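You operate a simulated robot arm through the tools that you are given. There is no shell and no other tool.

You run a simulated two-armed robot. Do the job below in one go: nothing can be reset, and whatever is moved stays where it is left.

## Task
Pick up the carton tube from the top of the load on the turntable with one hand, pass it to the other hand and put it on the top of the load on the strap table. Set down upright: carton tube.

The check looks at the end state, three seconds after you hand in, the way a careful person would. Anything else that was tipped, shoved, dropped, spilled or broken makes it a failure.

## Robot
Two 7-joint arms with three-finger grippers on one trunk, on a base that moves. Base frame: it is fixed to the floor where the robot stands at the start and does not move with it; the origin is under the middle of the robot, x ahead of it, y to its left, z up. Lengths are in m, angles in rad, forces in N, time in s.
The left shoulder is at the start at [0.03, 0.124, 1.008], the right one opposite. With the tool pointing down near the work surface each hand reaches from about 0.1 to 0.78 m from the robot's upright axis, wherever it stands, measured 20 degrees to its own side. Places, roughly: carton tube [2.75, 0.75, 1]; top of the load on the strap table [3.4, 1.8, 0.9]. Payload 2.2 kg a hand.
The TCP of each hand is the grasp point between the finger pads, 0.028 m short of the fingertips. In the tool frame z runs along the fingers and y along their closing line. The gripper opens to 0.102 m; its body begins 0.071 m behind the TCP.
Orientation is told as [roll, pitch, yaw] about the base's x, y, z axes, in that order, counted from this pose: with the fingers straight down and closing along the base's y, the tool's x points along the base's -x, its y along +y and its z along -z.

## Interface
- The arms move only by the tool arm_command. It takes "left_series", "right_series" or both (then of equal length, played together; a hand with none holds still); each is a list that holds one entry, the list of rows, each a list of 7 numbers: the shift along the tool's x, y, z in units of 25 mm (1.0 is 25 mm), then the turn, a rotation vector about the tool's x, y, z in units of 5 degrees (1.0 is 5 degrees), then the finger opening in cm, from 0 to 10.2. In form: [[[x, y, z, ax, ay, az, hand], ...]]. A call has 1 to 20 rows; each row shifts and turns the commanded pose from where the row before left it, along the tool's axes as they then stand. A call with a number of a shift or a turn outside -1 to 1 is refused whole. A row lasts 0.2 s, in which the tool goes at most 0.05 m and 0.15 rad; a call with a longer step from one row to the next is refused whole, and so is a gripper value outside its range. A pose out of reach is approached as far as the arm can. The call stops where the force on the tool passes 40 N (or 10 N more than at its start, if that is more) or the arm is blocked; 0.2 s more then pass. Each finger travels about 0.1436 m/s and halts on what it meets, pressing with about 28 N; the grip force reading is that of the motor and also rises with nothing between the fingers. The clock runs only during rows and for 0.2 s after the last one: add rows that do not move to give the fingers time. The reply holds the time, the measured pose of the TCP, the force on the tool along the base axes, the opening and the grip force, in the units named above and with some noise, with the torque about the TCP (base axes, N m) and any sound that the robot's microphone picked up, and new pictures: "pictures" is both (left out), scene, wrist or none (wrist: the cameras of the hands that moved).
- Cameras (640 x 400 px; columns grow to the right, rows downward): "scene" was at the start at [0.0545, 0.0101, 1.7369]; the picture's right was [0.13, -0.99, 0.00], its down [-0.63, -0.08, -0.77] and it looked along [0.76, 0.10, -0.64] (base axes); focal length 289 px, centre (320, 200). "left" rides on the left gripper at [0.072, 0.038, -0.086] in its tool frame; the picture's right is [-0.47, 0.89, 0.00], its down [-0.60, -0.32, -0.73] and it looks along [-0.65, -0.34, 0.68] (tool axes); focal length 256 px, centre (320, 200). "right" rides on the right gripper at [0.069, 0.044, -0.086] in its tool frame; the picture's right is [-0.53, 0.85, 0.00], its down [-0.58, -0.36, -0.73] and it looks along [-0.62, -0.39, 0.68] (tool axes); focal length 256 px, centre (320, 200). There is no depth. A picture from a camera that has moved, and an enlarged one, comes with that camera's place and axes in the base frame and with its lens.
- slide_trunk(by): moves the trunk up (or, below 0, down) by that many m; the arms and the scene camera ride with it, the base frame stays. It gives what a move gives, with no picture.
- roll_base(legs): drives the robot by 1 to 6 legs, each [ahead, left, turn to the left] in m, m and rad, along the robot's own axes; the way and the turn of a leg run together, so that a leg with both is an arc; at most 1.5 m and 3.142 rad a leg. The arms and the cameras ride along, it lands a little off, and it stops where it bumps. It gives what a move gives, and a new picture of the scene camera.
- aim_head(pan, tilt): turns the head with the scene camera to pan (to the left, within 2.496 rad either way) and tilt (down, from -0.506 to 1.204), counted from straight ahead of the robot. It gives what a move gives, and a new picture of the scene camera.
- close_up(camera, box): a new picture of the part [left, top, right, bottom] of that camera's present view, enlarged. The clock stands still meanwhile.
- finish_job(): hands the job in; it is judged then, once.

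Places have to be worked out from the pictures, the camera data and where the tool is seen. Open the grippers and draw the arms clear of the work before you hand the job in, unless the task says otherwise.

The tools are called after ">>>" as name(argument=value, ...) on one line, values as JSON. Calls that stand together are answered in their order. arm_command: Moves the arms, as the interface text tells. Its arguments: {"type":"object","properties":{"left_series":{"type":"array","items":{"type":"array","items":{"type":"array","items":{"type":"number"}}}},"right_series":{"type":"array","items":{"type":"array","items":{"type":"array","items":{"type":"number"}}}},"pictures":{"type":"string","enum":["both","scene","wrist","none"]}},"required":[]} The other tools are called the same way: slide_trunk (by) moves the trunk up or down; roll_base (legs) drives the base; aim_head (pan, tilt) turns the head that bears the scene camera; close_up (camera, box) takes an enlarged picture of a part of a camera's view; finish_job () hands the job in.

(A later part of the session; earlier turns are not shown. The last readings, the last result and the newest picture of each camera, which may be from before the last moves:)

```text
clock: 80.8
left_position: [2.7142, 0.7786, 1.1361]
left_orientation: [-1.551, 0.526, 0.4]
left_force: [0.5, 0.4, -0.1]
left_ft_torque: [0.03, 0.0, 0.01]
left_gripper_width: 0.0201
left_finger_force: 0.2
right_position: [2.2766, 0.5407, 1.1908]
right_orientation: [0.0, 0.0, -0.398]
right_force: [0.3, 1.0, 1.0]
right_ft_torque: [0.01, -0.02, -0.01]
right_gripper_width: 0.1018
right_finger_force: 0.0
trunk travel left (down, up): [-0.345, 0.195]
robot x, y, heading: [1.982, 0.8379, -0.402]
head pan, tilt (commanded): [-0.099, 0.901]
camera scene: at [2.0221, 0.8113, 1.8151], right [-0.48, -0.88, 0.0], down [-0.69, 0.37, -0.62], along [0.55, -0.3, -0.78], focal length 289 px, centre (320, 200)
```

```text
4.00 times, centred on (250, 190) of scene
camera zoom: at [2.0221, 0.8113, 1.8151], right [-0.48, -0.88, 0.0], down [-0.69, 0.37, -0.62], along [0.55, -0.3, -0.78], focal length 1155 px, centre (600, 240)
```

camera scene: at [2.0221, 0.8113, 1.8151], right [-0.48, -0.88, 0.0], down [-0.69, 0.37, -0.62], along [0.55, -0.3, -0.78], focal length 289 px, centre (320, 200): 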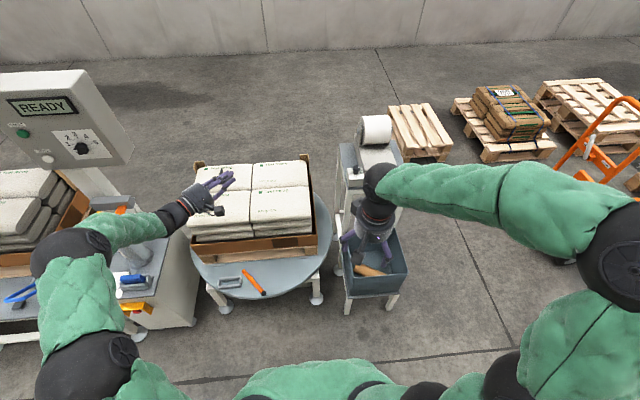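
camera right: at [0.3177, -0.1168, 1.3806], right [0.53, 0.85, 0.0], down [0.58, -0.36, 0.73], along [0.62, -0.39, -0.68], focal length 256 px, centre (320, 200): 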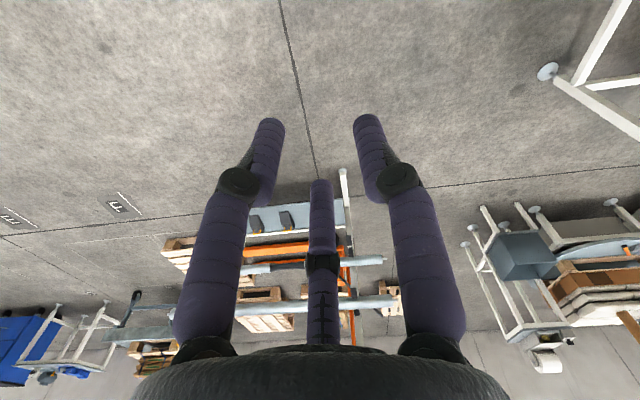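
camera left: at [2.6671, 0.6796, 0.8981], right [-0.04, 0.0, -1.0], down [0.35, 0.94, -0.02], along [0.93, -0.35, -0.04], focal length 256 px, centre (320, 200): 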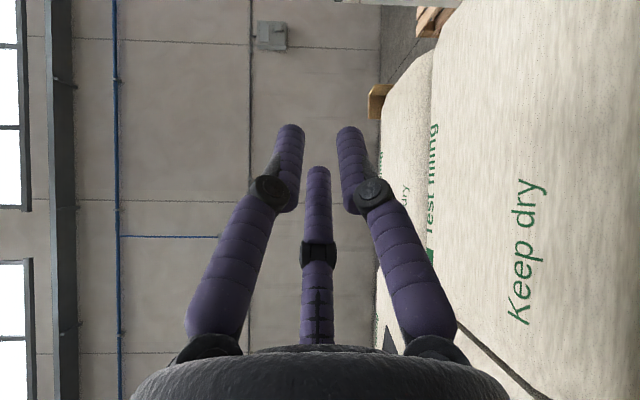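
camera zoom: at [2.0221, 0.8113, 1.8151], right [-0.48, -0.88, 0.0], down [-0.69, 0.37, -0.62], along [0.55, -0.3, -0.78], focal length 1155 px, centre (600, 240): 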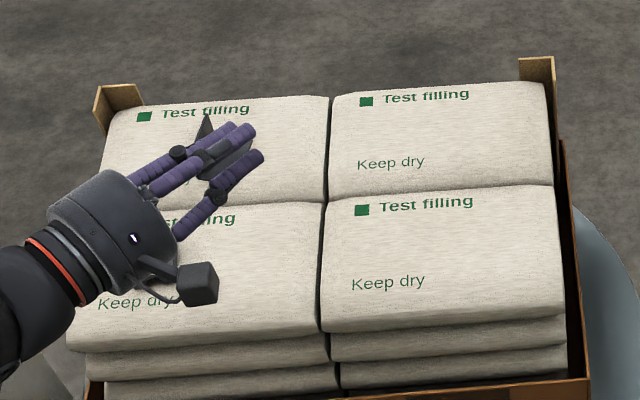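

The tube has rolled diagonally against the bin's near wall. I'll raise the trunk and shift the base 0.3 m right to look down into the bin.

>>> slide_trunk(by=0.19)

>>> roll_base(legs=[[0.0, -0.3, 0.0]])

>>> aim_head(pan=0.0, tilt=1.0)

```text
clock: 82.9
left_position: [2.7164, 0.7788, 1.3247]
left_orientation: [-1.55, 0.525, 0.398]
left_force: [-0.7, 0.8, -0.4]
left_ft_torque: [-0.01, 0.01, -0.04]
left_gripper_width: 0.0198
left_finger_force: 0.1
right_position: [2.2773, 0.5413, 1.3804]
right_orientation: [0.0, 0.0, -0.398]
right_force: [0.5, 0.8, 0.8]
right_ft_torque: [0.02, -0.01, -0.02]
right_gripper_width: 0.1017
right_finger_force: 0.1
trunk travel left (down, up): [-0.535, 0.005]
robot x, y, heading: [1.9872, 0.8382, -0.397]
head pan, tilt (commanded): [-0.099, 0.901]
```

```text
clock: 85.0
left_position: [2.5975, 0.4973, 1.3254]
left_orientation: [-1.554, 0.525, 0.395]
left_force: [0.0, 0.1, 0.2]
left_ft_torque: [-0.01, 0.02, -0.02]
left_gripper_width: 0.0202
left_finger_force: 0.1
right_position: [2.1591, 0.263, 1.38]
right_orientation: [0.0, -0.002, -0.405]
right_force: [0.5, 0.5, -0.1]
right_ft_torque: [0.05, -0.02, 0.0]
right_gripper_width: 0.1021
right_finger_force: 0.1
trunk travel left (down, up): [-0.535, 0.005]
robot x, y, heading: [1.8705, 0.5562, -0.408]
head pan, tilt (commanded): [-0.099, 0.901]
camera scene: at [1.9055, 0.5351, 2.0051], right [-0.48, -0.88, 0.0], down [-0.69, 0.38, -0.62], along [0.54, -0.3, -0.78], focal length 289 px, centre (320, 200)
```

scene: 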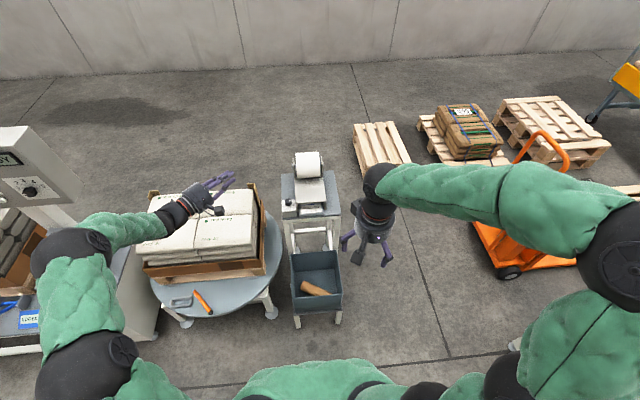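

```text
clock: 85.7
left_position: [2.5977, 0.4979, 1.3261]
left_orientation: [-1.551, 0.523, 0.394]
left_force: [-0.4, 0.2, -0.6]
left_ft_torque: [-0.03, -0.02, 0.03]
left_gripper_width: 0.0198
left_finger_force: 0.0
right_position: [2.1588, 0.2617, 1.3808]
right_orientation: [0.002, 0.0, -0.403]
right_force: [-0.3, -0.2, 0.5]
right_ft_torque: [0.01, -0.05, -0.02]
right_gripper_width: 0.1019
right_finger_force: 0.0
trunk travel left (down, up): [-0.535, 0.005]
robot x, y, heading: [1.8673, 0.5625, -0.402]
head pan, tilt (commanded): [0.0, 1.0]
camera scene: at [1.9026, 0.5423, 1.9979], right [-0.39, -0.92, 0.0], down [-0.77, 0.33, -0.54], along [0.5, -0.21, -0.84], focal length 289 px, centre (320, 200)
```

scene: 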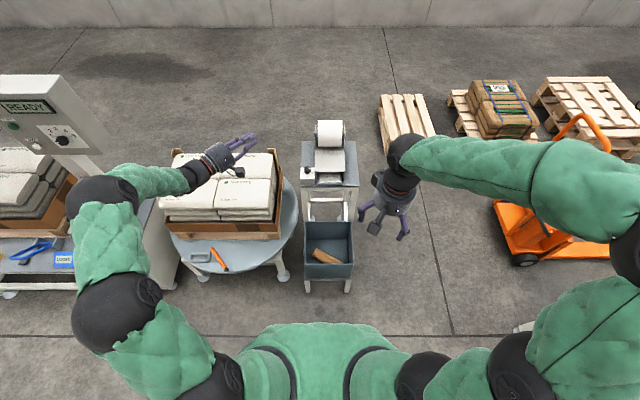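

>>> close_up(camera="scene", box=[282, 215, 378, 275])

>>> close_up(camera="scene", box=[160, 135, 320, 235])

```text
6.67 times, centred on (330, 245) of scene
camera zoom: at [1.9026, 0.5423, 1.9979], right [-0.39, -0.92, 0.0], down [-0.77, 0.33, -0.54], along [0.5, -0.21, -0.84], focal length 1925 px, centre (253, -100)
```

zoom: 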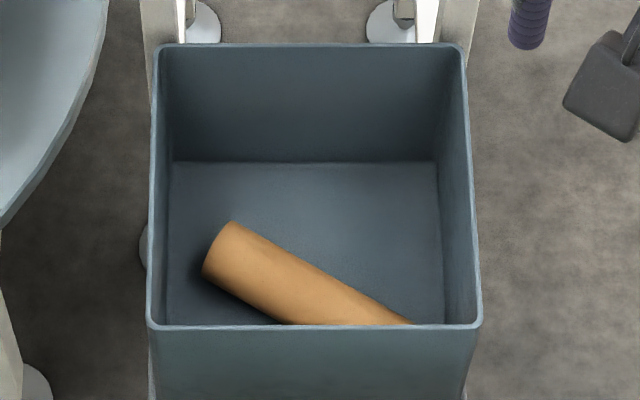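

```text
4.00 times, centred on (240, 185) of scene
camera zoom: at [1.9026, 0.5423, 1.9979], right [-0.39, -0.92, 0.0], down [-0.77, 0.33, -0.54], along [0.5, -0.21, -0.84], focal length 1155 px, centre (640, 260)
```

zoom: 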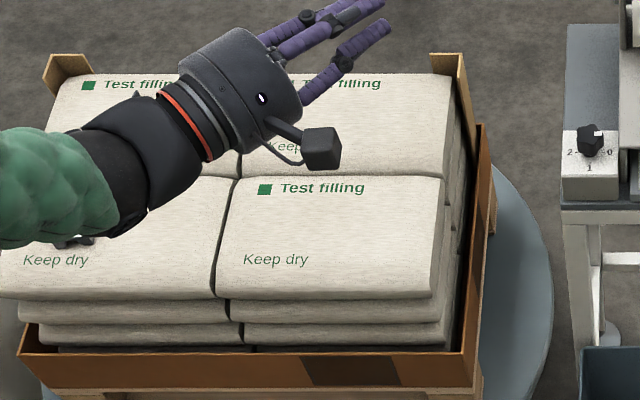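

The bin's rim is at about z 0.50 and its floor at about z 0.27. The tube lies diagonally, with its former base at the left-far end and its former top at the right-near end.

New plan: the left hand, pointing down, lifts it out by the middle. The right hand then takes the former top end along the tube's axis and turns it upright. First I'll return the left hand to tool-down.

>>> arm_command(left_series=[[[0, 0, 0, 0, 0, 1, 6], [0, 0, 0, 0, 0, 1, 10.2], [0, 0, 0, 0, 0, 1, 10.2], [0, 0, 0, 0, 0, 1, 10.2], [0, 0, 0, 0, 0, 1, 10.2], [0, 0, 0, 0, 0, 1, 10.2], [0, 0, 0, 0, 0, 1, 10.2], [0, 0, 0, 0, 0, 1, 10.2], [0, 0, 0, 0, 0, 1, 10.2], [0, 0, 0, 0, 0, 1, 10.2], [0, 0, 0, 0, 0, 1, 10.2], [0, 0, 0, 0, 0, 1, 10.2], [0, 0, 0, 0, 0, 1, 10.2], [0, 0, 0, 0, 0, 1, 10.2], [0, 0, 0, 0, 0, 1, 10.2]]], pictures="none")

>>> arm_command(left_series=[[[0, 0, 0, -0.7, 0.7, 0, 10.2], [0, 0, 0, -0.7, 0.7, 0, 10.2], [0, 0, 0, -0.7, 0.7, 0, 10.2], [0, 0, 0, -0.7, 0.7, 0, 10.2], [0, 0, 0, -0.7, 0.7, 0, 10.2], [0, 0, 0, -0.7, 0.7, 0, 10.2], [0, 0, 0, -0.7, 0.7, 0, 10.2], [0, 0, 0, -0.7, 0.7, 0, 10.2], [0, 0, 0, -0.7, 0.7, 0, 10.2], [0, 0, 0, -0.7, 0.7, 0, 10.2], [0, 0, 0, -0.7, 0.7, 0, 10.2], [0, 0, 0, -0.7, 0.7, 0, 10.2], [0, 0, 0, -0.7, 0.7, 0, 10.2], [0, 0, 0, -0.7, 0.7, 0, 10.2], [0, 0, 0, -0.7, 0.7, 0, 10.2], [0, 0, 0, -0.7, 0.7, 0, 10.2], [0, 0, 0, -0.7, 0.7, 0, 10.2], [0, 0, 0, -0.7, 0.7, 0, 10.2]]], pictures="scene")

```text
clock: 88.8
left_position: [2.5982, 0.4971, 1.3265]
left_orientation: [-1.547, -0.784, 0.366]
left_force: [0.5, 0.0, -0.4]
left_ft_torque: [-0.01, -0.02, 0.01]
left_gripper_width: 0.1021
left_finger_force: 0.0
right_position: [2.1586, 0.2612, 1.3802]
right_orientation: [0.0, 0.001, -0.405]
right_force: [0.1, 0.0, -0.2]
right_ft_torque: [0.0, 0.01, 0.01]
right_gripper_width: 0.102
right_finger_force: 0.0
trunk travel left (down, up): [-0.535, 0.005]
robot x, y, heading: [1.866, 0.5583, -0.404]
head pan, tilt (commanded): [0.0, 1.0]
```

```text
clock: 92.7
left_position: [2.5976, 0.4967, 1.3253]
left_orientation: [0.001, 0.004, -0.402]
left_force: [-0.1, -0.2, -0.1]
left_ft_torque: [0.01, -0.02, 0.02]
left_gripper_width: 0.1021
left_finger_force: 0.1
right_position: [2.1589, 0.2605, 1.38]
right_orientation: [0.002, 0.0, -0.403]
right_force: [-0.2, -0.4, 0.7]
right_ft_torque: [0.03, 0.01, -0.04]
right_gripper_width: 0.102
right_finger_force: 0.1
trunk travel left (down, up): [-0.535, 0.005]
robot x, y, heading: [1.8705, 0.5605, -0.404]
head pan, tilt (commanded): [0.0, 1.0]
camera scene: at [1.9037, 0.5423, 1.9978], right [-0.39, -0.92, 0.0], down [-0.77, 0.33, -0.54], along [0.5, -0.21, -0.84], focal length 289 px, centre (320, 200)
```

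scene: 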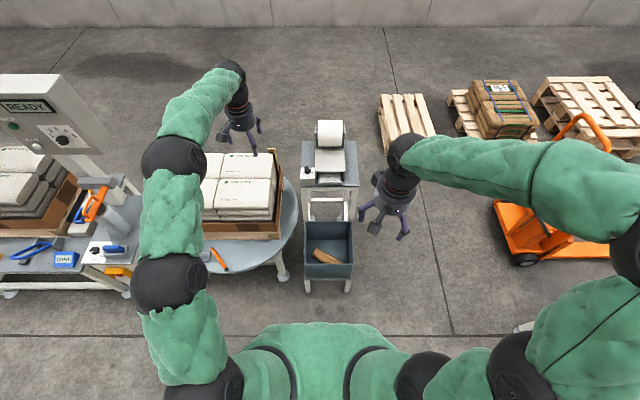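

The left hand points down again, above the turntable. I'll yaw it by 62° so its finger geometry fits across the tube and the camera stays clear of the walls, then shift the base 0.15 m right.

>>> arm_command(left_series=[[[0, 0, 0, 0, 0, 1, 10.2], [0, 0, 0, 0, 0, 1, 10.2], [0, 0, 0, 0, 0, 1, 10.2], [0, 0, 0, 0, 0, 1, 10.2], [0, 0, 0, 0, 0, 1, 10.2], [0, 0, 0, 0, 0, 1, 10.2], [0, 0, 0, 0, 0, 1, 10.2], [0, 0, 0, 0, 0, 1, 10.2], [0, 0, 0, 0, 0, 1, 10.2], [0, 0, 0, 0, 0, 1, 10.2], [0, 0, 0, 0, 0, 1, 10.2], [0, 0, 0, 0, 0, 1, 10.2], [0, 0, 0, 0, 0, 0.4, 10.2]]], pictures="none")

>>> roll_base(legs=[[0.0, -0.15, 0.0]])

```text
clock: 95.5
left_position: [2.598, 0.4979, 1.3245]
left_orientation: [-0.002, 0.0, -1.487]
left_force: [-0.6, 0.4, -0.5]
left_ft_torque: [0.0, 0.04, -0.02]
left_gripper_width: 0.1024
left_finger_force: 0.1
right_position: [2.1583, 0.2616, 1.3794]
right_orientation: [0.0, 0.001, -0.403]
right_force: [-0.2, -0.3, 0.7]
right_ft_torque: [-0.01, 0.0, -0.02]
right_gripper_width: 0.1021
right_finger_force: 0.1
trunk travel left (down, up): [-0.535, 0.005]
robot x, y, heading: [1.8685, 0.5607, -0.404]
head pan, tilt (commanded): [0.0, 1.0]
```

```text
clock: 96.8
left_position: [2.5397, 0.3611, 1.3251]
left_orientation: [-0.002, 0.0, -1.477]
left_force: [0.4, -0.2, -0.4]
left_ft_torque: [-0.05, 0.0, -0.01]
left_gripper_width: 0.1019
left_finger_force: 0.1
right_position: [2.102, 0.1216, 1.3803]
right_orientation: [0.0, 0.0, -0.401]
right_force: [0.6, 0.1, 0.0]
right_ft_torque: [0.02, -0.02, -0.02]
right_gripper_width: 0.1023
right_finger_force: 0.0
trunk travel left (down, up): [-0.535, 0.005]
robot x, y, heading: [1.806, 0.4216, -0.4]
head pan, tilt (commanded): [0.0, 1.0]
camera scene: at [1.844, 0.4041, 1.9978], right [-0.39, -0.92, 0.0], down [-0.78, 0.33, -0.54], along [0.5, -0.21, -0.84], focal length 289 px, centre (320, 200)
```

scene: 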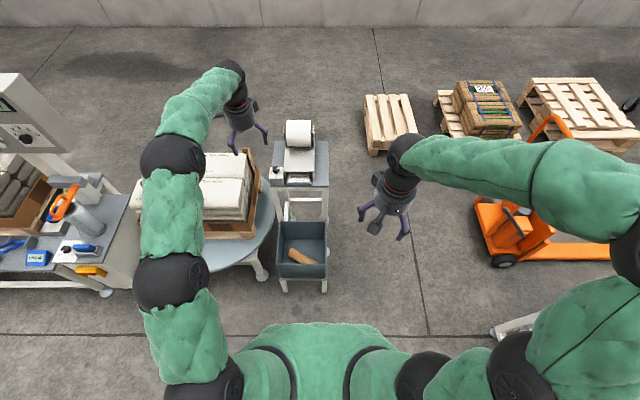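

I'll enlarge the bin again from here to measure the tube a second time.

>>> close_up(camera="scene", box=[254, 215, 350, 275])

>>> close_up(camera="left", box=[0, 0, 640, 400])

```text
6.67 times, centred on (302, 245) of scene
camera zoom: at [1.844, 0.4041, 1.9978], right [-0.39, -0.92, 0.0], down [-0.78, 0.33, -0.54], along [0.5, -0.21, -0.84], focal length 1925 px, centre (440, -100)
```

zoom: 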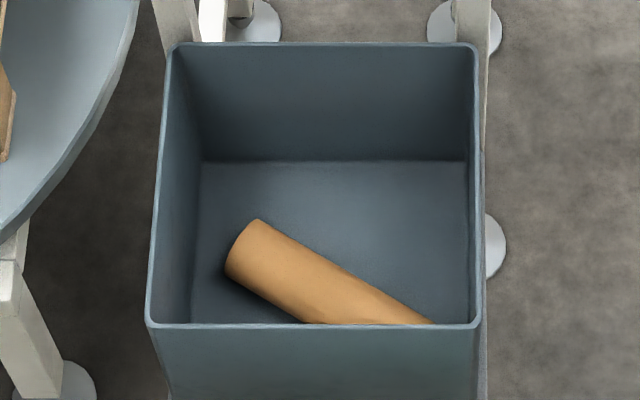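

```text
1.00 times, centred on (320, 200) of left (not enlarged: the box is as wide or as high as the picture)
camera zoom: at [2.572, 0.4367, 1.4124], right [0.92, -0.38, 0.0], down [-0.26, -0.63, 0.73], along [-0.28, -0.68, -0.68], focal length 256 px, centre (320, 200)
```

zoom: 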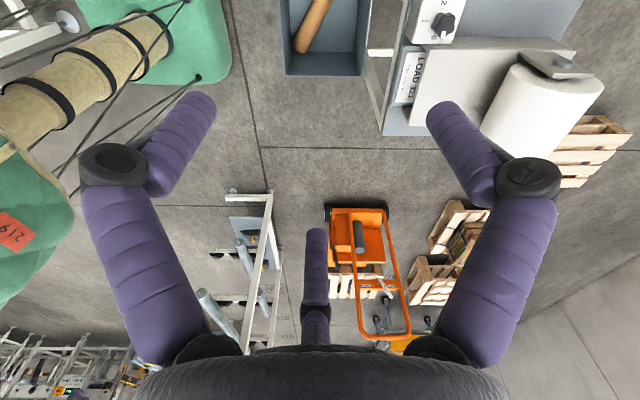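

From two base positions the tube's axis in the bin runs from (2.561, 0.300) (former base) to (2.380, 0.176) (former top), at z ≈ 0.305. The rim is at z ≈ 0.54. I'll move the left hand above the grasp spot at (2.492, 0.238) and lower the trunk.

>>> arm_command(left_series=[[[-0.944, -0.474, 0, 0, 0, 0, 10.2], [-0.944, -0.474, 0, 0, 0, 0, 10.2], [-0.944, -0.474, 0, 0, 0, 0, 10.2], [-0.944, -0.474, 0, 0, 0, 0, 10.2], [-0.944, -0.474, 0, 0, 0, 0, 10.2]]], pictures="none")

>>> slide_trunk(by=-0.45)

>>> aim_head(pan=0.1, tilt=1.0)

>>> close_up(camera="left", box=[0, 0, 640, 400])

```text
clock: 98.0
left_position: [2.4916, 0.2332, 1.3233]
left_orientation: [0.0, 0.002, -1.477]
left_force: [-0.1, -0.3, -0.1]
left_ft_torque: [0.03, 0.01, 0.01]
left_gripper_width: 0.1022
left_finger_force: 0.0
right_position: [2.0997, 0.1197, 1.38]
right_orientation: [0.003, 0.0, -0.4]
right_force: [0.4, 0.6, -0.5]
right_ft_torque: [-0.01, 0.0, 0.0]
right_gripper_width: 0.102
right_finger_force: 0.1
trunk travel left (down, up): [-0.535, 0.005]
robot x, y, heading: [1.809, 0.4192, -0.397]
head pan, tilt (commanded): [0.0, 1.0]
```

```text
refused: -0.45 is not a number from -0.4 to 0.4
```

```text
clock: 98.7
left_position: [2.492, 0.2355, 1.3242]
left_orientation: [-0.002, 0.0, -1.478]
left_force: [0.0, 0.4, 0.5]
left_ft_torque: [0.01, 0.0, 0.01]
left_gripper_width: 0.1022
left_finger_force: 0.0
right_position: [2.0994, 0.1219, 1.3794]
right_orientation: [0.001, 0.0, -0.399]
right_force: [0.7, -0.6, -0.1]
right_ft_torque: [0.0, 0.0, 0.0]
right_gripper_width: 0.1017
right_finger_force: 0.1
trunk travel left (down, up): [-0.535, 0.005]
robot x, y, heading: [1.8066, 0.4192, -0.401]
head pan, tilt (commanded): [0.099, 1.0]
camera scene: at [1.8452, 0.4084, 1.9979], right [-0.3, -0.95, 0.0], down [-0.8, 0.25, -0.54], along [0.52, -0.16, -0.84], focal length 289 px, centre (320, 200)
```

scene: 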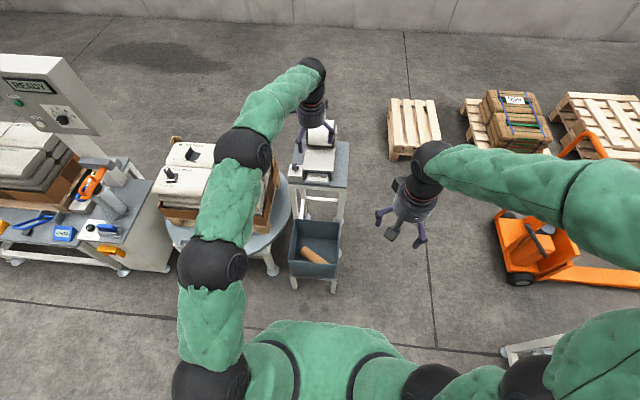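

```text
1.00 times, centred on (320, 200) of left (not enlarged: the box is as wide or as high as the picture)
camera zoom: at [2.5249, 0.3106, 1.411], right [0.92, -0.38, 0.0], down [-0.26, -0.63, 0.73], along [-0.28, -0.68, -0.68], focal length 256 px, centre (320, 200)
```

zoom: 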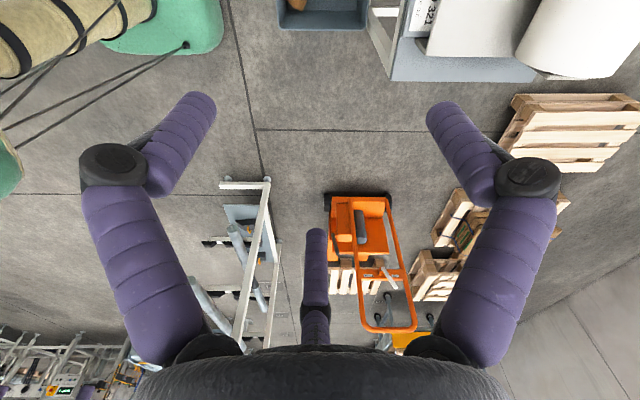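

The trunk accepts at most 0.4 m a move. The hand is right above the grasp spot and about 8 cm clear of the printer stand, so I'll lower by 0.4.

>>> slide_trunk(by=-0.4)

>>> close_up(camera="left", box=[0, 0, 640, 400])

>>> close_up(camera="scene", box=[0, 0, 640, 400])

```text
clock: 102.5
left_position: [2.4915, 0.2356, 0.9242]
left_orientation: [-0.002, 0.002, -1.479]
left_force: [-0.6, -0.4, -0.2]
left_ft_torque: [-0.02, -0.04, -0.06]
left_gripper_width: 0.1021
left_finger_force: 0.0
right_position: [2.0999, 0.1213, 0.9805]
right_orientation: [0.001, -0.001, -0.4]
right_force: [0.7, 0.1, -0.9]
right_ft_torque: [0.04, -0.01, 0.01]
right_gripper_width: 0.1018
right_finger_force: 0.1
trunk travel left (down, up): [-0.135, 0.405]
robot x, y, heading: [1.8089, 0.4172, -0.401]
head pan, tilt (commanded): [0.099, 1.0]
```

```text
1.00 times, centred on (320, 200) of left (not enlarged: the box is as wide or as high as the picture)
camera zoom: at [2.5248, 0.3106, 1.0112], right [0.92, -0.38, 0.0], down [-0.26, -0.63, 0.73], along [-0.28, -0.68, -0.68], focal length 256 px, centre (320, 200)
```

zoom: 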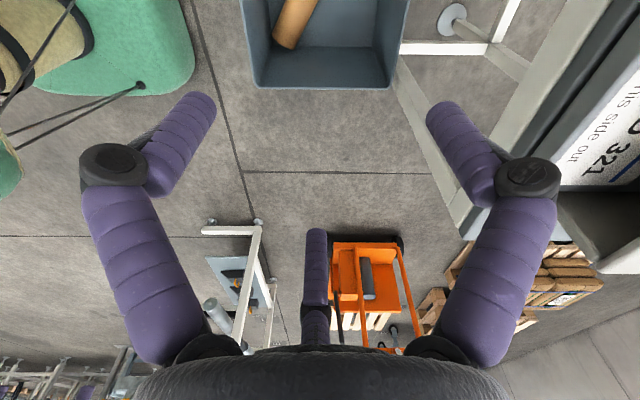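

```text
1.00 times, centred on (320, 200) of scene (not enlarged: the box is as wide or as high as the picture)
camera zoom: at [1.8451, 0.4086, 1.598], right [-0.3, -0.95, 0.0], down [-0.8, 0.25, -0.54], along [0.52, -0.16, -0.84], focal length 289 px, centre (320, 200)
```

zoom: 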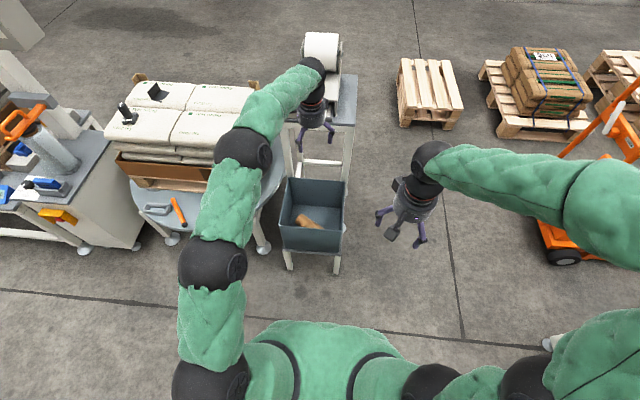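

The bin with the tube is directly below the hand and the view matches. I'll lower the trunk by the remaining 0.13 and then bring the arm down in steps.

>>> slide_trunk(by=-0.13)

>>> arm_command(left_series=[[[0, 0, 0.9, 0, 0, 0, 10.2], [0, 0, 0.9, 0, 0, 0, 10.2], [0, 0, 0.9, 0, 0, 0, 10.2], [0, 0, 0.9, 0, 0, 0, 10.2], [0, 0, 0.9, 0, 0, 0, 10.2], [0, 0, 0.9, 0, 0, 0, 10.2], [0, 0, 0.9, 0, 0, 0, 10.2], [0, 0, 0.9, 0, 0, 0, 10.2]]], pictures="both")

```text
clock: 104.1
left_position: [2.492, 0.236, 0.7952]
left_orientation: [-0.001, 0.0, -1.478]
left_force: [-0.1, 0.8, 0.4]
left_ft_torque: [0.0, 0.01, 0.01]
left_gripper_width: 0.1018
left_finger_force: 0.1
right_position: [2.0995, 0.1205, 0.8495]
right_orientation: [0.0, 0.0, -0.399]
right_force: [0.3, -1.0, -0.8]
right_ft_torque: [0.02, -0.02, -0.04]
right_gripper_width: 0.102
right_finger_force: 0.1
trunk travel left (down, up): [-0.005, 0.535]
robot x, y, heading: [1.8088, 0.4156, -0.401]
head pan, tilt (commanded): [0.099, 1.0]
```

```text
clock: 105.9
left_position: [2.4926, 0.2342, 0.6145]
left_orientation: [0.0, 0.003, -1.48]
left_force: [0.2, -0.3, 0.2]
left_ft_torque: [0.0, 0.04, 0.01]
left_gripper_width: 0.102
left_finger_force: 0.1
right_position: [2.0991, 0.1213, 0.849]
right_orientation: [0.0, 0.0, -0.399]
right_force: [-0.4, 0.4, -0.5]
right_ft_torque: [-0.02, -0.01, 0.02]
right_gripper_width: 0.1023
right_finger_force: 0.0
trunk travel left (down, up): [-0.005, 0.535]
robot x, y, heading: [1.8042, 0.4188, -0.395]
head pan, tilt (commanded): [0.099, 1.0]
camera scene: at [1.8454, 0.4085, 1.4678], right [-0.3, -0.95, 0.0], down [-0.8, 0.25, -0.54], along [0.52, -0.16, -0.84], focal length 289 px, centre (320, 200)
camera left: at [2.5251, 0.3108, 0.7013], right [0.92, -0.38, 0.0], down [-0.26, -0.63, 0.73], along [-0.28, -0.68, -0.68], focal length 256 px, centre (320, 200)
```

scene: 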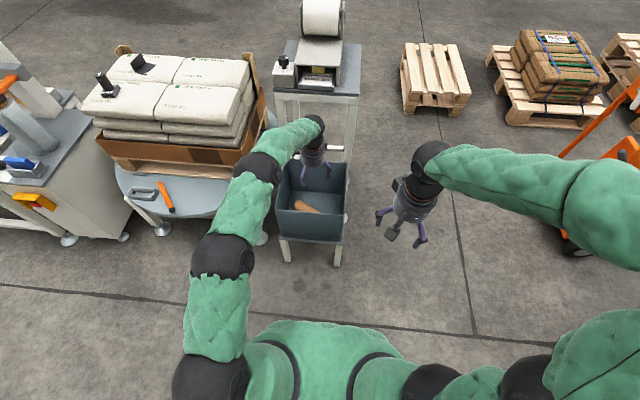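
left: 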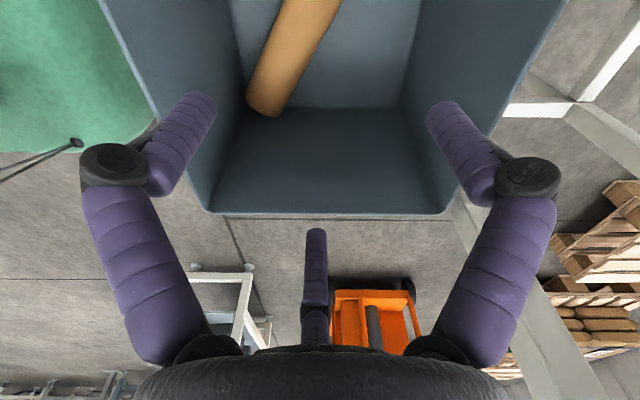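

The wrist view puts the tube axis within about 2 mm of my estimate, and the hand is lined up over it. I'll lower to z ≈ 0.42 inside the bin and check again.

>>> arm_command(left_series=[[[0, 0, 0.87, 0, 0, 0, 10.2], [0, 0, 0.87, 0, 0, 0, 10.2], [0, 0, 0.87, 0, 0, 0, 10.2], [0, 0, 0.87, 0, 0, 0, 10.2], [0, 0, 0.87, 0, 0, 0, 10.2], [0, 0, 0.87, 0, 0, 0, 10.2], [0, 0, 0.87, 0, 0, 0, 10.2], [0, 0, 0.87, 0, 0, 0, 10.2], [0, 0, 0.87, 0, 0, 0, 10.2]]], pictures="both")

```text
clock: 107.9
left_position: [2.4833, 0.2377, 0.4214]
left_orientation: [-0.001, -0.001, -1.477]
left_force: [0.1, 0.1, 0.2]
left_ft_torque: [0.01, -0.01, -0.01]
left_gripper_width: 0.102
left_finger_force: 0.0
left hand out of reach, approached as far as the arm can: row 9
right_position: [2.0989, 0.1203, 0.8509]
right_orientation: [-0.001, 0.001, -0.399]
right_force: [0.8, -0.3, 0.6]
right_ft_torque: [-0.01, 0.0, 0.01]
right_gripper_width: 0.1021
right_finger_force: 0.1
trunk travel left (down, up): [-0.005, 0.535]
robot x, y, heading: [1.8068, 0.4176, -0.403]
head pan, tilt (commanded): [0.099, 1.0]
camera scene: at [1.8451, 0.4087, 1.4679], right [-0.3, -0.95, 0.0], down [-0.8, 0.25, -0.54], along [0.52, -0.16, -0.84], focal length 289 px, centre (320, 200)
camera left: at [2.5174, 0.314, 0.5074], right [0.92, -0.38, 0.0], down [-0.26, -0.63, 0.73], along [-0.28, -0.68, -0.68], focal length 256 px, centre (320, 200)
```

scene: 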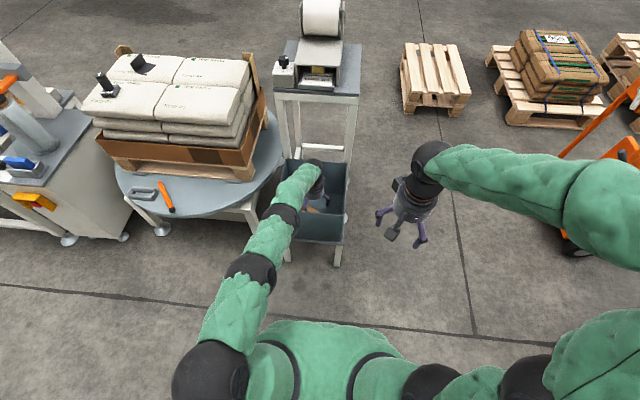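
left: 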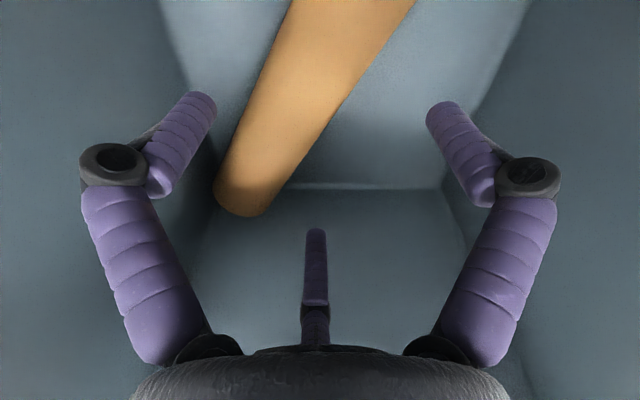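

The arm is at full stretch at z 0.42, so the base has to come closer. I'll lift the hand back out of the bin, draw it back 13 cm, and then drive 13 cm ahead.

>>> arm_command(left_series=[[[0, 0, -0.95, 0, 0, 0, 10.2], [0, 0, -0.95, 0, 0, 0, 10.2], [0, 0, -0.95, 0, 0, 0, 10.2], [0, 0, -0.95, 0, 0, 0, 10.2], [0, 0, -0.95, 0, 0, 0, 10.2], [0, 0, -0.95, 0, 0, 0, 10.2], [0, 0, -0.95, 0, 0, 0, 10.2], [0, 0, -0.95, 0, 0, 0, 10.2], [0, 0, -0.95, 0, 0, 0, 10.2], [0, 0, -0.95, 0, 0, 0, 10.2], [0, 0, -0.95, 0, 0, 0, 10.2], [0.493, -0.916, 0, 0, 0, 0, 10.2], [0.493, -0.916, 0, 0, 0, 0, 10.2], [0.493, -0.916, 0, 0, 0, 0, 10.2], [0.493, -0.916, 0, 0, 0, 0, 10.2], [0.493, -0.916, 0, 0, 0, 0, 10.2]]], pictures="scene")

>>> roll_base(legs=[[0.13, 0.0, 0.0]])

```text
clock: 111.3
left_position: [2.3684, 0.2849, 0.6816]
left_orientation: [-0.001, -0.001, -1.477]
left_force: [0.0, 0.4, -0.6]
left_ft_torque: [0.0, 0.0, 0.0]
left_gripper_width: 0.1019
left_finger_force: 0.0
right_position: [2.0995, 0.1203, 0.8504]
right_orientation: [0.001, 0.0, -0.398]
right_force: [0.2, -0.7, -0.7]
right_ft_torque: [0.01, 0.0, -0.01]
right_gripper_width: 0.102
right_finger_force: 0.0
trunk travel left (down, up): [-0.005, 0.535]
robot x, y, heading: [1.8046, 0.4212, -0.4]
head pan, tilt (commanded): [0.099, 1.0]
camera scene: at [1.845, 0.4086, 1.4679], right [-0.3, -0.95, 0.0], down [-0.8, 0.25, -0.54], along [0.52, -0.16, -0.84], focal length 289 px, centre (320, 200)
```

scene: 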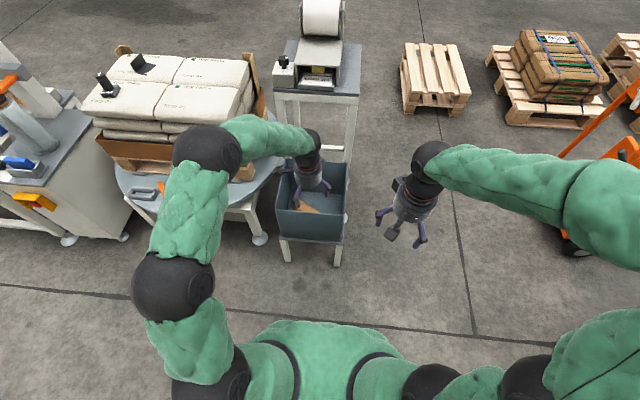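

```text
clock: 112.6
left_position: [2.49, 0.2312, 0.6809]
left_orientation: [-0.001, 0.003, -1.483]
left_force: [-0.5, -0.8, -0.3]
left_ft_torque: [-0.02, 0.02, 0.0]
left_gripper_width: 0.1018
left_finger_force: 0.1
right_position: [2.2196, 0.0677, 0.849]
right_orientation: [-0.001, 0.002, -0.402]
right_force: [0.7, -0.5, -0.3]
right_ft_torque: [0.04, 0.04, -0.03]
right_gripper_width: 0.1018
right_finger_force: 0.0
trunk travel left (down, up): [-0.005, 0.535]
robot x, y, heading: [1.9262, 0.3637, -0.406]
head pan, tilt (commanded): [0.099, 1.0]
camera scene: at [1.9665, 0.3569, 1.4678], right [-0.3, -0.95, 0.0], down [-0.8, 0.25, -0.54], along [0.52, -0.16, -0.84], focal length 289 px, centre (320, 200)
```

scene: 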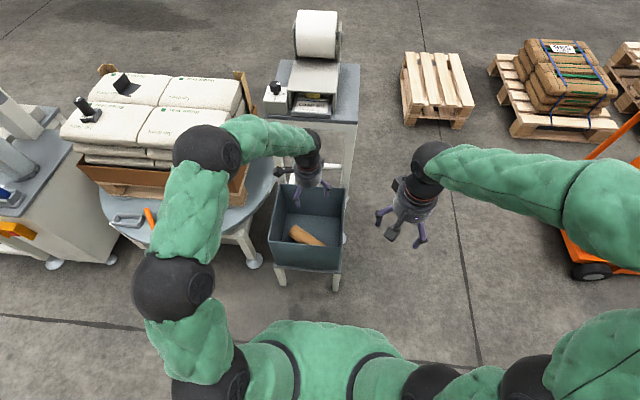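

The hand is back over the same spot, with the base 13 cm closer and no contact. I'll descend into the bin again to z ≈ 0.40 and check the picture.

>>> arm_command(left_series=[[[0.1, -0.05, 0.9, 0, 0, 0, 10.2], [0, 0, 0.95, 0, 0, 0, 10.2], [0, 0, 0.95, 0, 0, 0, 10.2], [0, 0, 0.95, 0, 0, 0, 10.2], [0, 0, 0.95, 0, 0, 0, 10.2], [0, 0, 0.95, 0, 0, 0, 10.2], [0, 0, 0.95, 0, 0, 0, 10.2], [0, 0, 0.95, 0, 0, 0, 10.2], [0, 0, 0.95, 0, 0, 0, 10.2], [0, 0, 0.95, 0, 0, 0, 10.2], [0, 0, 0.95, 0, 0, 0, 10.2], [0, 0, 0.95, 0, 0, 0, 10.2]]], pictures="both")

```text
clock: 115.2
left_position: [2.4859, 0.2352, 0.3962]
left_orientation: [0.0, 0.0, -1.479]
left_force: [0.3, -0.7, 0.1]
left_ft_torque: [0.0, 0.06, 0.01]
left_gripper_width: 0.1016
left_finger_force: 0.1
right_position: [2.2191, 0.0688, 0.8486]
right_orientation: [-0.001, 0.001, -0.401]
right_force: [-0.6, 0.9, -1.1]
right_ft_torque: [0.01, 0.02, 0.0]
right_gripper_width: 0.1018
right_finger_force: 0.0
trunk travel left (down, up): [-0.005, 0.535]
robot x, y, heading: [1.9271, 0.3691, -0.404]
head pan, tilt (commanded): [0.099, 1.0]
camera scene: at [1.9659, 0.3571, 1.4678], right [-0.3, -0.95, 0.0], down [-0.8, 0.25, -0.54], along [0.52, -0.16, -0.84], focal length 289 px, centre (320, 200)
camera left: at [2.5192, 0.3116, 0.4844], right [0.92, -0.38, 0.0], down [-0.26, -0.63, 0.73], along [-0.28, -0.67, -0.68], focal length 256 px, centre (320, 200)
```

scene: 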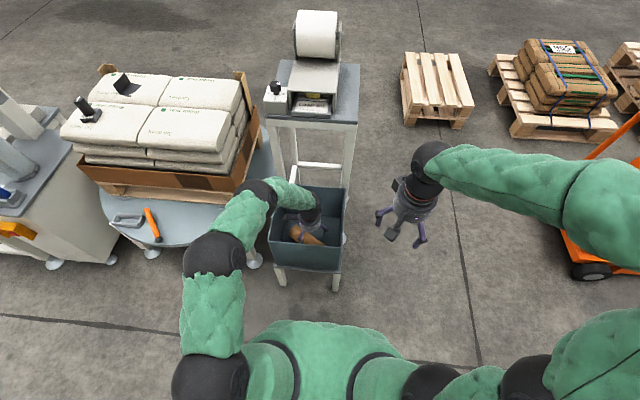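
left: 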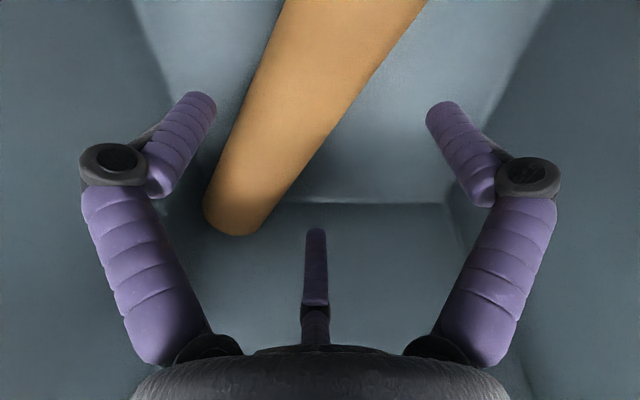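

The tube lies between the single finger (left in the picture) and the other two, with roughly 1.1–1.6 cm offset as planned. I'll descend another 6 cm, watching the force.

>>> arm_command(left_series=[[[0, 0, 0.8, 0, 0, 0, 10.2], [0, 0, 0.8, 0, 0, 0, 10.2], [0, 0, 0.8, 0, 0, 0, 10.2], [0, 0, 0, 0, 0, 0, 10.2]]], pictures="wrist")

```text
clock: 116.2
left_position: [2.4885, 0.2357, 0.3378]
left_orientation: [-0.004, 0.0, -1.481]
left_force: [-0.2, 0.7, -0.2]
left_ft_torque: [-0.01, -0.01, -0.01]
left_gripper_width: 0.1019
left_finger_force: 0.1
right_position: [2.2193, 0.0693, 0.8487]
right_orientation: [-0.001, 0.0, -0.402]
right_force: [0.0, 0.2, 1.0]
right_ft_torque: [0.01, 0.01, 0.0]
right_gripper_width: 0.1019
right_finger_force: 0.1
trunk travel left (down, up): [-0.005, 0.535]
robot x, y, heading: [1.9286, 0.368, -0.402]
head pan, tilt (commanded): [0.099, 1.0]
camera left: at [2.5205, 0.3111, 0.4249], right [0.92, -0.38, 0.0], down [-0.26, -0.63, 0.73], along [-0.28, -0.67, -0.68], focal length 256 px, centre (320, 200)
```

left: 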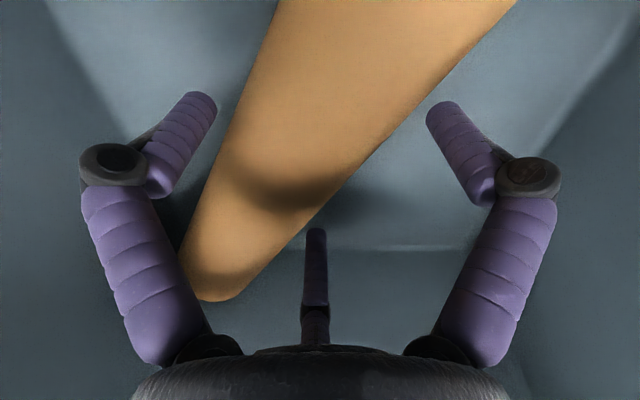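

The tube is between the fingers, slightly closer to the pair. I'll shift 3 mm to centre it and descend 1.5 cm more, watching for floor contact.

>>> arm_command(left_series=[[[-0.1, 0.065, 0.0, 0, 0, 0, 10.2], [0, 0, 0.3, 0, 0, 0, 10.2], [0, 0, 0.3, 0, 0, 0, 10.2], [0, 0, 0, 0, 0, 0, 10.2]]], pictures="wrist")

```text
clock: 117.2
left_position: [2.4913, 0.2331, 0.3225]
left_orientation: [-0.002, -0.001, -1.481]
left_force: [-0.3, 0.4, 0.7]
left_ft_torque: [-0.02, 0.03, 0.01]
left_gripper_width: 0.1019
left_finger_force: 0.1
right_position: [2.2201, 0.0691, 0.8497]
right_orientation: [-0.001, 0.0, -0.401]
right_force: [-0.7, 0.1, 0.0]
right_ft_torque: [-0.01, 0.0, -0.01]
right_gripper_width: 0.1019
right_finger_force: 0.0
trunk travel left (down, up): [-0.005, 0.535]
robot x, y, heading: [1.9268, 0.37, -0.402]
head pan, tilt (commanded): [0.099, 1.0]
camera left: at [2.5227, 0.3088, 0.4083], right [0.92, -0.38, 0.0], down [-0.26, -0.63, 0.73], along [-0.28, -0.67, -0.68], focal length 256 px, centre (320, 200)
```

left: 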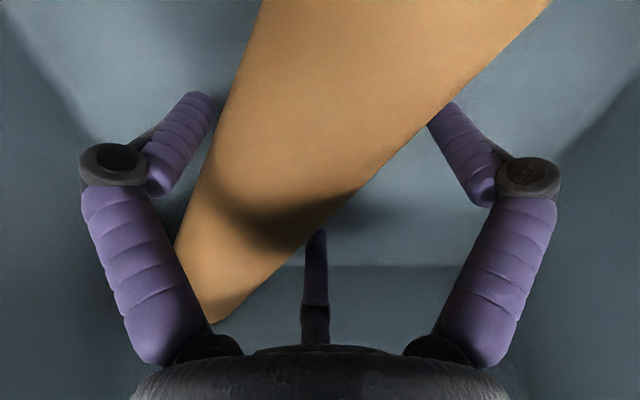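

It fits snugly on both sides with no contact force yet. I'll go down another 1 cm in small steps.

>>> arm_command(left_series=[[[0, 0, 0.2, 0, 0, 0, 10.2], [0, 0, 0.2, 0, 0, 0, 10.2], [0, 0, 0, 0, 0, 0, 10.2]]], pictures="wrist")

```text
clock: 118.0
left_position: [2.4891, 0.2338, 0.3111]
left_orientation: [-0.001, 0.002, -1.482]
left_force: [-0.6, 0.4, 0.2]
left_ft_torque: [0.02, -0.02, -0.01]
left_gripper_width: 0.102
left_finger_force: 0.2
right_position: [2.2199, 0.0694, 0.8506]
right_orientation: [0.0, 0.001, -0.4]
right_force: [0.1, 0.1, 1.3]
right_ft_torque: [-0.02, 0.03, -0.02]
right_gripper_width: 0.1018
right_finger_force: 0.1
trunk travel left (down, up): [-0.005, 0.535]
robot x, y, heading: [1.923, 0.361, -0.403]
head pan, tilt (commanded): [0.099, 1.0]
camera left: at [2.5223, 0.309, 0.3984], right [0.92, -0.38, 0.0], down [-0.26, -0.63, 0.73], along [-0.28, -0.67, -0.68], focal length 256 px, centre (320, 200)
```

left: 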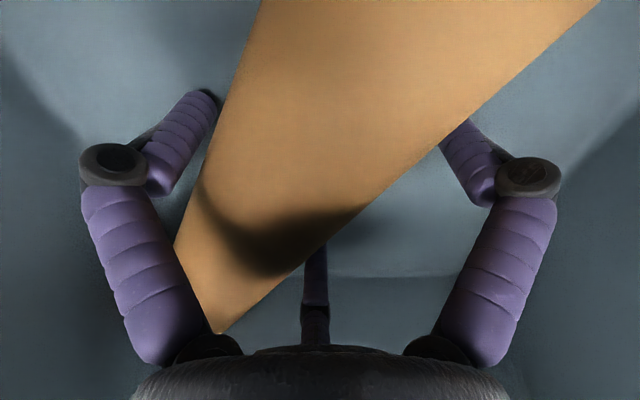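

There is still no contact. I'll take one more small step down of 5 mm, then close slowly.

>>> arm_command(left_series=[[[0, 0, 0.2, 0, 0, 0, 10.2], [0, 0, 0, 0, 0, 0, 10.2]]], pictures="none")

```text
clock: 118.6
left_position: [2.4905, 0.2325, 0.3061]
left_orientation: [-0.002, 0.002, -1.48]
left_force: [-0.4, -0.6, 0.0]
left_ft_torque: [0.01, 0.04, -0.04]
left_gripper_width: 0.1023
left_finger_force: 0.0
right_position: [2.2194, 0.0696, 0.8497]
right_orientation: [0.0, 0.0, -0.401]
right_force: [-0.9, -0.1, 0.5]
right_ft_torque: [0.04, 0.04, 0.0]
right_gripper_width: 0.1018
right_finger_force: 0.2
trunk travel left (down, up): [-0.005, 0.535]
robot x, y, heading: [1.9263, 0.3672, -0.402]
head pan, tilt (commanded): [0.099, 1.0]
```

Still free, so I'll try one more 5 mm step to get the pads at or below the tube's middle.

>>> arm_command(left_series=[[[0, 0, 0.2, 0, 0, 0, 10.2], [0, 0, 0, 0, 0, 0, 10.2]]], pictures="wrist")

```text
clock: 119.4
left_position: [2.489, 0.2331, 0.3058]
left_orientation: [0.002, 0.001, -1.48]
left_force: [-9.5, 2.1, 24.4]
left_ft_torque: [-0.6, 0.86, -0.37]
left_gripper_width: 0.1024
left_finger_force: 0.2
right_position: [2.2187, 0.0698, 0.8495]
right_orientation: [0.001, -0.003, -0.402]
right_force: [-0.1, -0.1, -0.7]
right_ft_torque: [-0.02, 0.0, 0.02]
right_gripper_width: 0.1022
right_finger_force: 0.1
trunk travel left (down, up): [-0.005, 0.535]
robot x, y, heading: [1.9285, 0.3696, -0.406]
head pan, tilt (commanded): [0.099, 1.0]
stopped in row 2 (left hand): the force on the tool passed its limit at 41 N (the readings are from after the stop); the commanded pose is now the measured one
camera left: at [2.5225, 0.308, 0.3928], right [0.92, -0.38, 0.0], down [-0.26, -0.63, 0.73], along [-0.28, -0.67, -0.68], focal length 256 px, centre (320, 200)
```

left: 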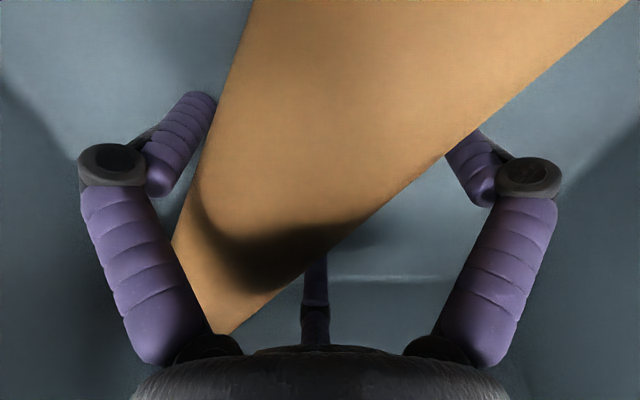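

The fingertips touched the bin floor at tool z 0.3055, so the floor is at about 0.277. I'll lift 6 mm off the floor and close the fingers slowly.

>>> arm_command(left_series=[[[0, 0, -0.25, 0, 0, 0, 10.2], [0, 0, 0, 0, 0, 0, 9.4], [0, 0, 0, 0, 0, 0, 8.8], [0, 0, 0, 0, 0, 0, 8.2], [0, 0, 0, 0, 0, 0, 7.6], [0, 0, 0, 0, 0, 0, 7.0], [0, 0, 0, 0, 0, 0, 7.0]]], pictures="wrist")

```text
clock: 121.0
left_position: [2.4879, 0.231, 0.3123]
left_orientation: [0.001, 0.001, -1.482]
left_force: [-8.2, -8.0, 24.3]
left_ft_torque: [-0.17, 0.87, -0.08]
left_gripper_width: 0.0872
left_finger_force: 13.4
right_position: [2.2175, 0.0702, 0.8499]
right_orientation: [0.0, 0.001, -0.402]
right_force: [0.2, -0.6, -0.1]
right_ft_torque: [0.01, -0.01, 0.01]
right_gripper_width: 0.1018
right_finger_force: 0.1
trunk travel left (down, up): [-0.005, 0.535]
robot x, y, heading: [1.9249, 0.3689, -0.404]
head pan, tilt (commanded): [0.099, 1.0]
camera left: at [2.5224, 0.3073, 0.3982], right [0.92, -0.38, 0.0], down [-0.26, -0.63, 0.73], along [-0.28, -0.67, -0.68], focal length 256 px, centre (320, 200)
```

left: 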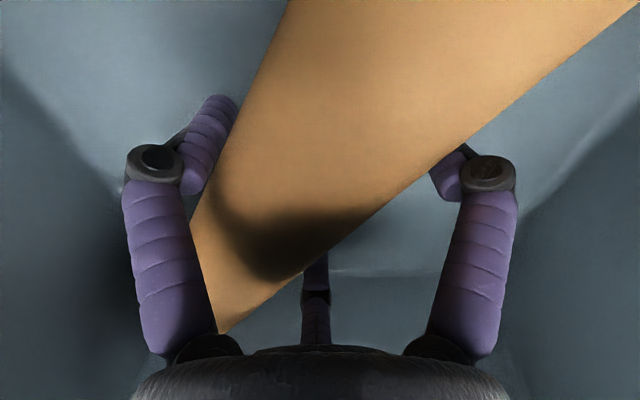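

The fingers stopped at 8.7 cm with force rising, so they hold the tube. The tips press on the floor as they swing in, so I'll raise a little while tightening the grip.

>>> arm_command(left_series=[[[0, 0, -0.2, 0, 0, 0, 6.5], [0, 0, -0.2, 0, 0, 0, 5.5], [0, 0, 0, 0, 0, 0, 4.5], [0, 0, 0, 0, 0, 0, 4.0], [0, 0, 0, 0, 0, 0, 4.0]]], pictures="wrist")

```text
clock: 122.2
left_position: [2.4899, 0.2323, 0.3201]
left_orientation: [0.0, 0.002, -1.48]
left_force: [1.2, -0.2, -0.9]
left_ft_torque: [-0.01, 0.0, 0.01]
left_gripper_width: 0.0808
left_finger_force: 27.8
right_position: [2.2188, 0.0699, 0.8492]
right_orientation: [-0.001, -0.001, -0.401]
right_force: [-0.3, -0.1, 0.0]
right_ft_torque: [0.01, 0.02, 0.0]
right_gripper_width: 0.1022
right_finger_force: 0.1
trunk travel left (down, up): [-0.005, 0.535]
robot x, y, heading: [1.9268, 0.3686, -0.403]
head pan, tilt (commanded): [0.099, 1.0]
camera left: at [2.5221, 0.3078, 0.4067], right [0.92, -0.38, 0.0], down [-0.26, -0.63, 0.73], along [-0.28, -0.67, -0.68], focal length 256 px, centre (320, 200)
```

left: 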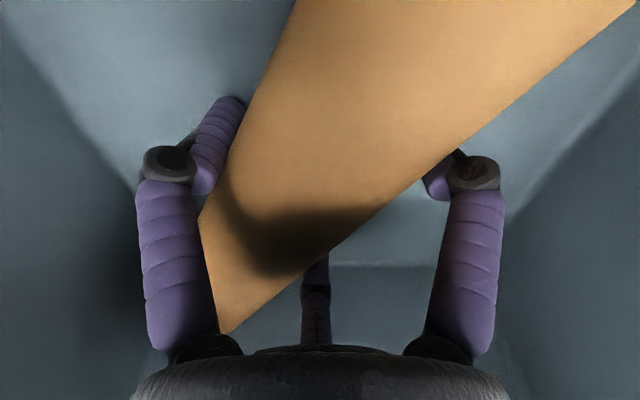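

The grip is firm at 8.1 cm with 27.8 N, as expected for this tube. I'll lift 4 cm slowly and check that it comes along.

>>> arm_command(left_series=[[[0, 0, -0.4, 0, 0, 0, 4.0], [0, 0, -0.4, 0, 0, 0, 4.0], [0, 0, -0.4, 0, 0, 0, 4.0], [0, 0, -0.4, 0, 0, 0, 4.0], [0, 0, 0, 0, 0, 0, 4.0]]], pictures="both")

```text
clock: 123.4
left_position: [2.4902, 0.2317, 0.3603]
left_orientation: [-0.001, 0.002, -1.482]
left_force: [-0.3, -0.8, -1.6]
left_ft_torque: [0.01, 0.0, 0.01]
left_gripper_width: 0.0811
left_finger_force: 28.6
right_position: [2.2189, 0.0688, 0.8487]
right_orientation: [0.0, 0.001, -0.401]
right_force: [0.8, -0.8, -0.4]
right_ft_torque: [0.01, -0.04, 0.03]
right_gripper_width: 0.102
right_finger_force: 0.1
trunk travel left (down, up): [-0.005, 0.535]
robot x, y, heading: [1.9284, 0.3676, -0.402]
head pan, tilt (commanded): [0.099, 1.0]
camera scene: at [1.9656, 0.3572, 1.4678], right [-0.3, -0.95, 0.0], down [-0.8, 0.25, -0.54], along [0.52, -0.16, -0.84], focal length 289 px, centre (320, 200)
camera left: at [2.5219, 0.3075, 0.4471], right [0.92, -0.38, 0.0], down [-0.26, -0.63, 0.73], along [-0.28, -0.67, -0.68], focal length 256 px, centre (320, 200)
```

scene: 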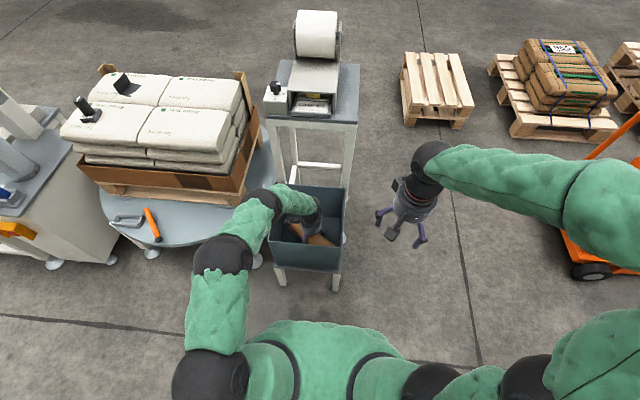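
left: 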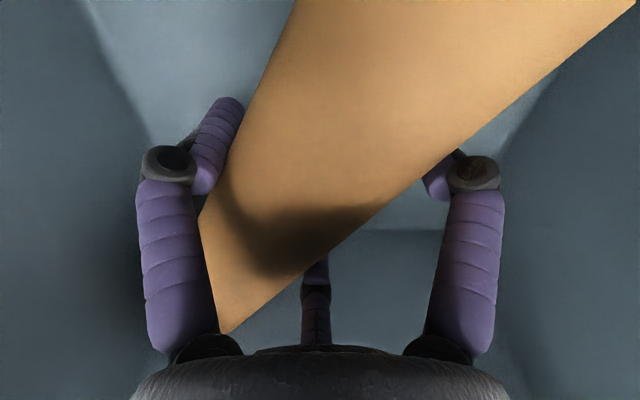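

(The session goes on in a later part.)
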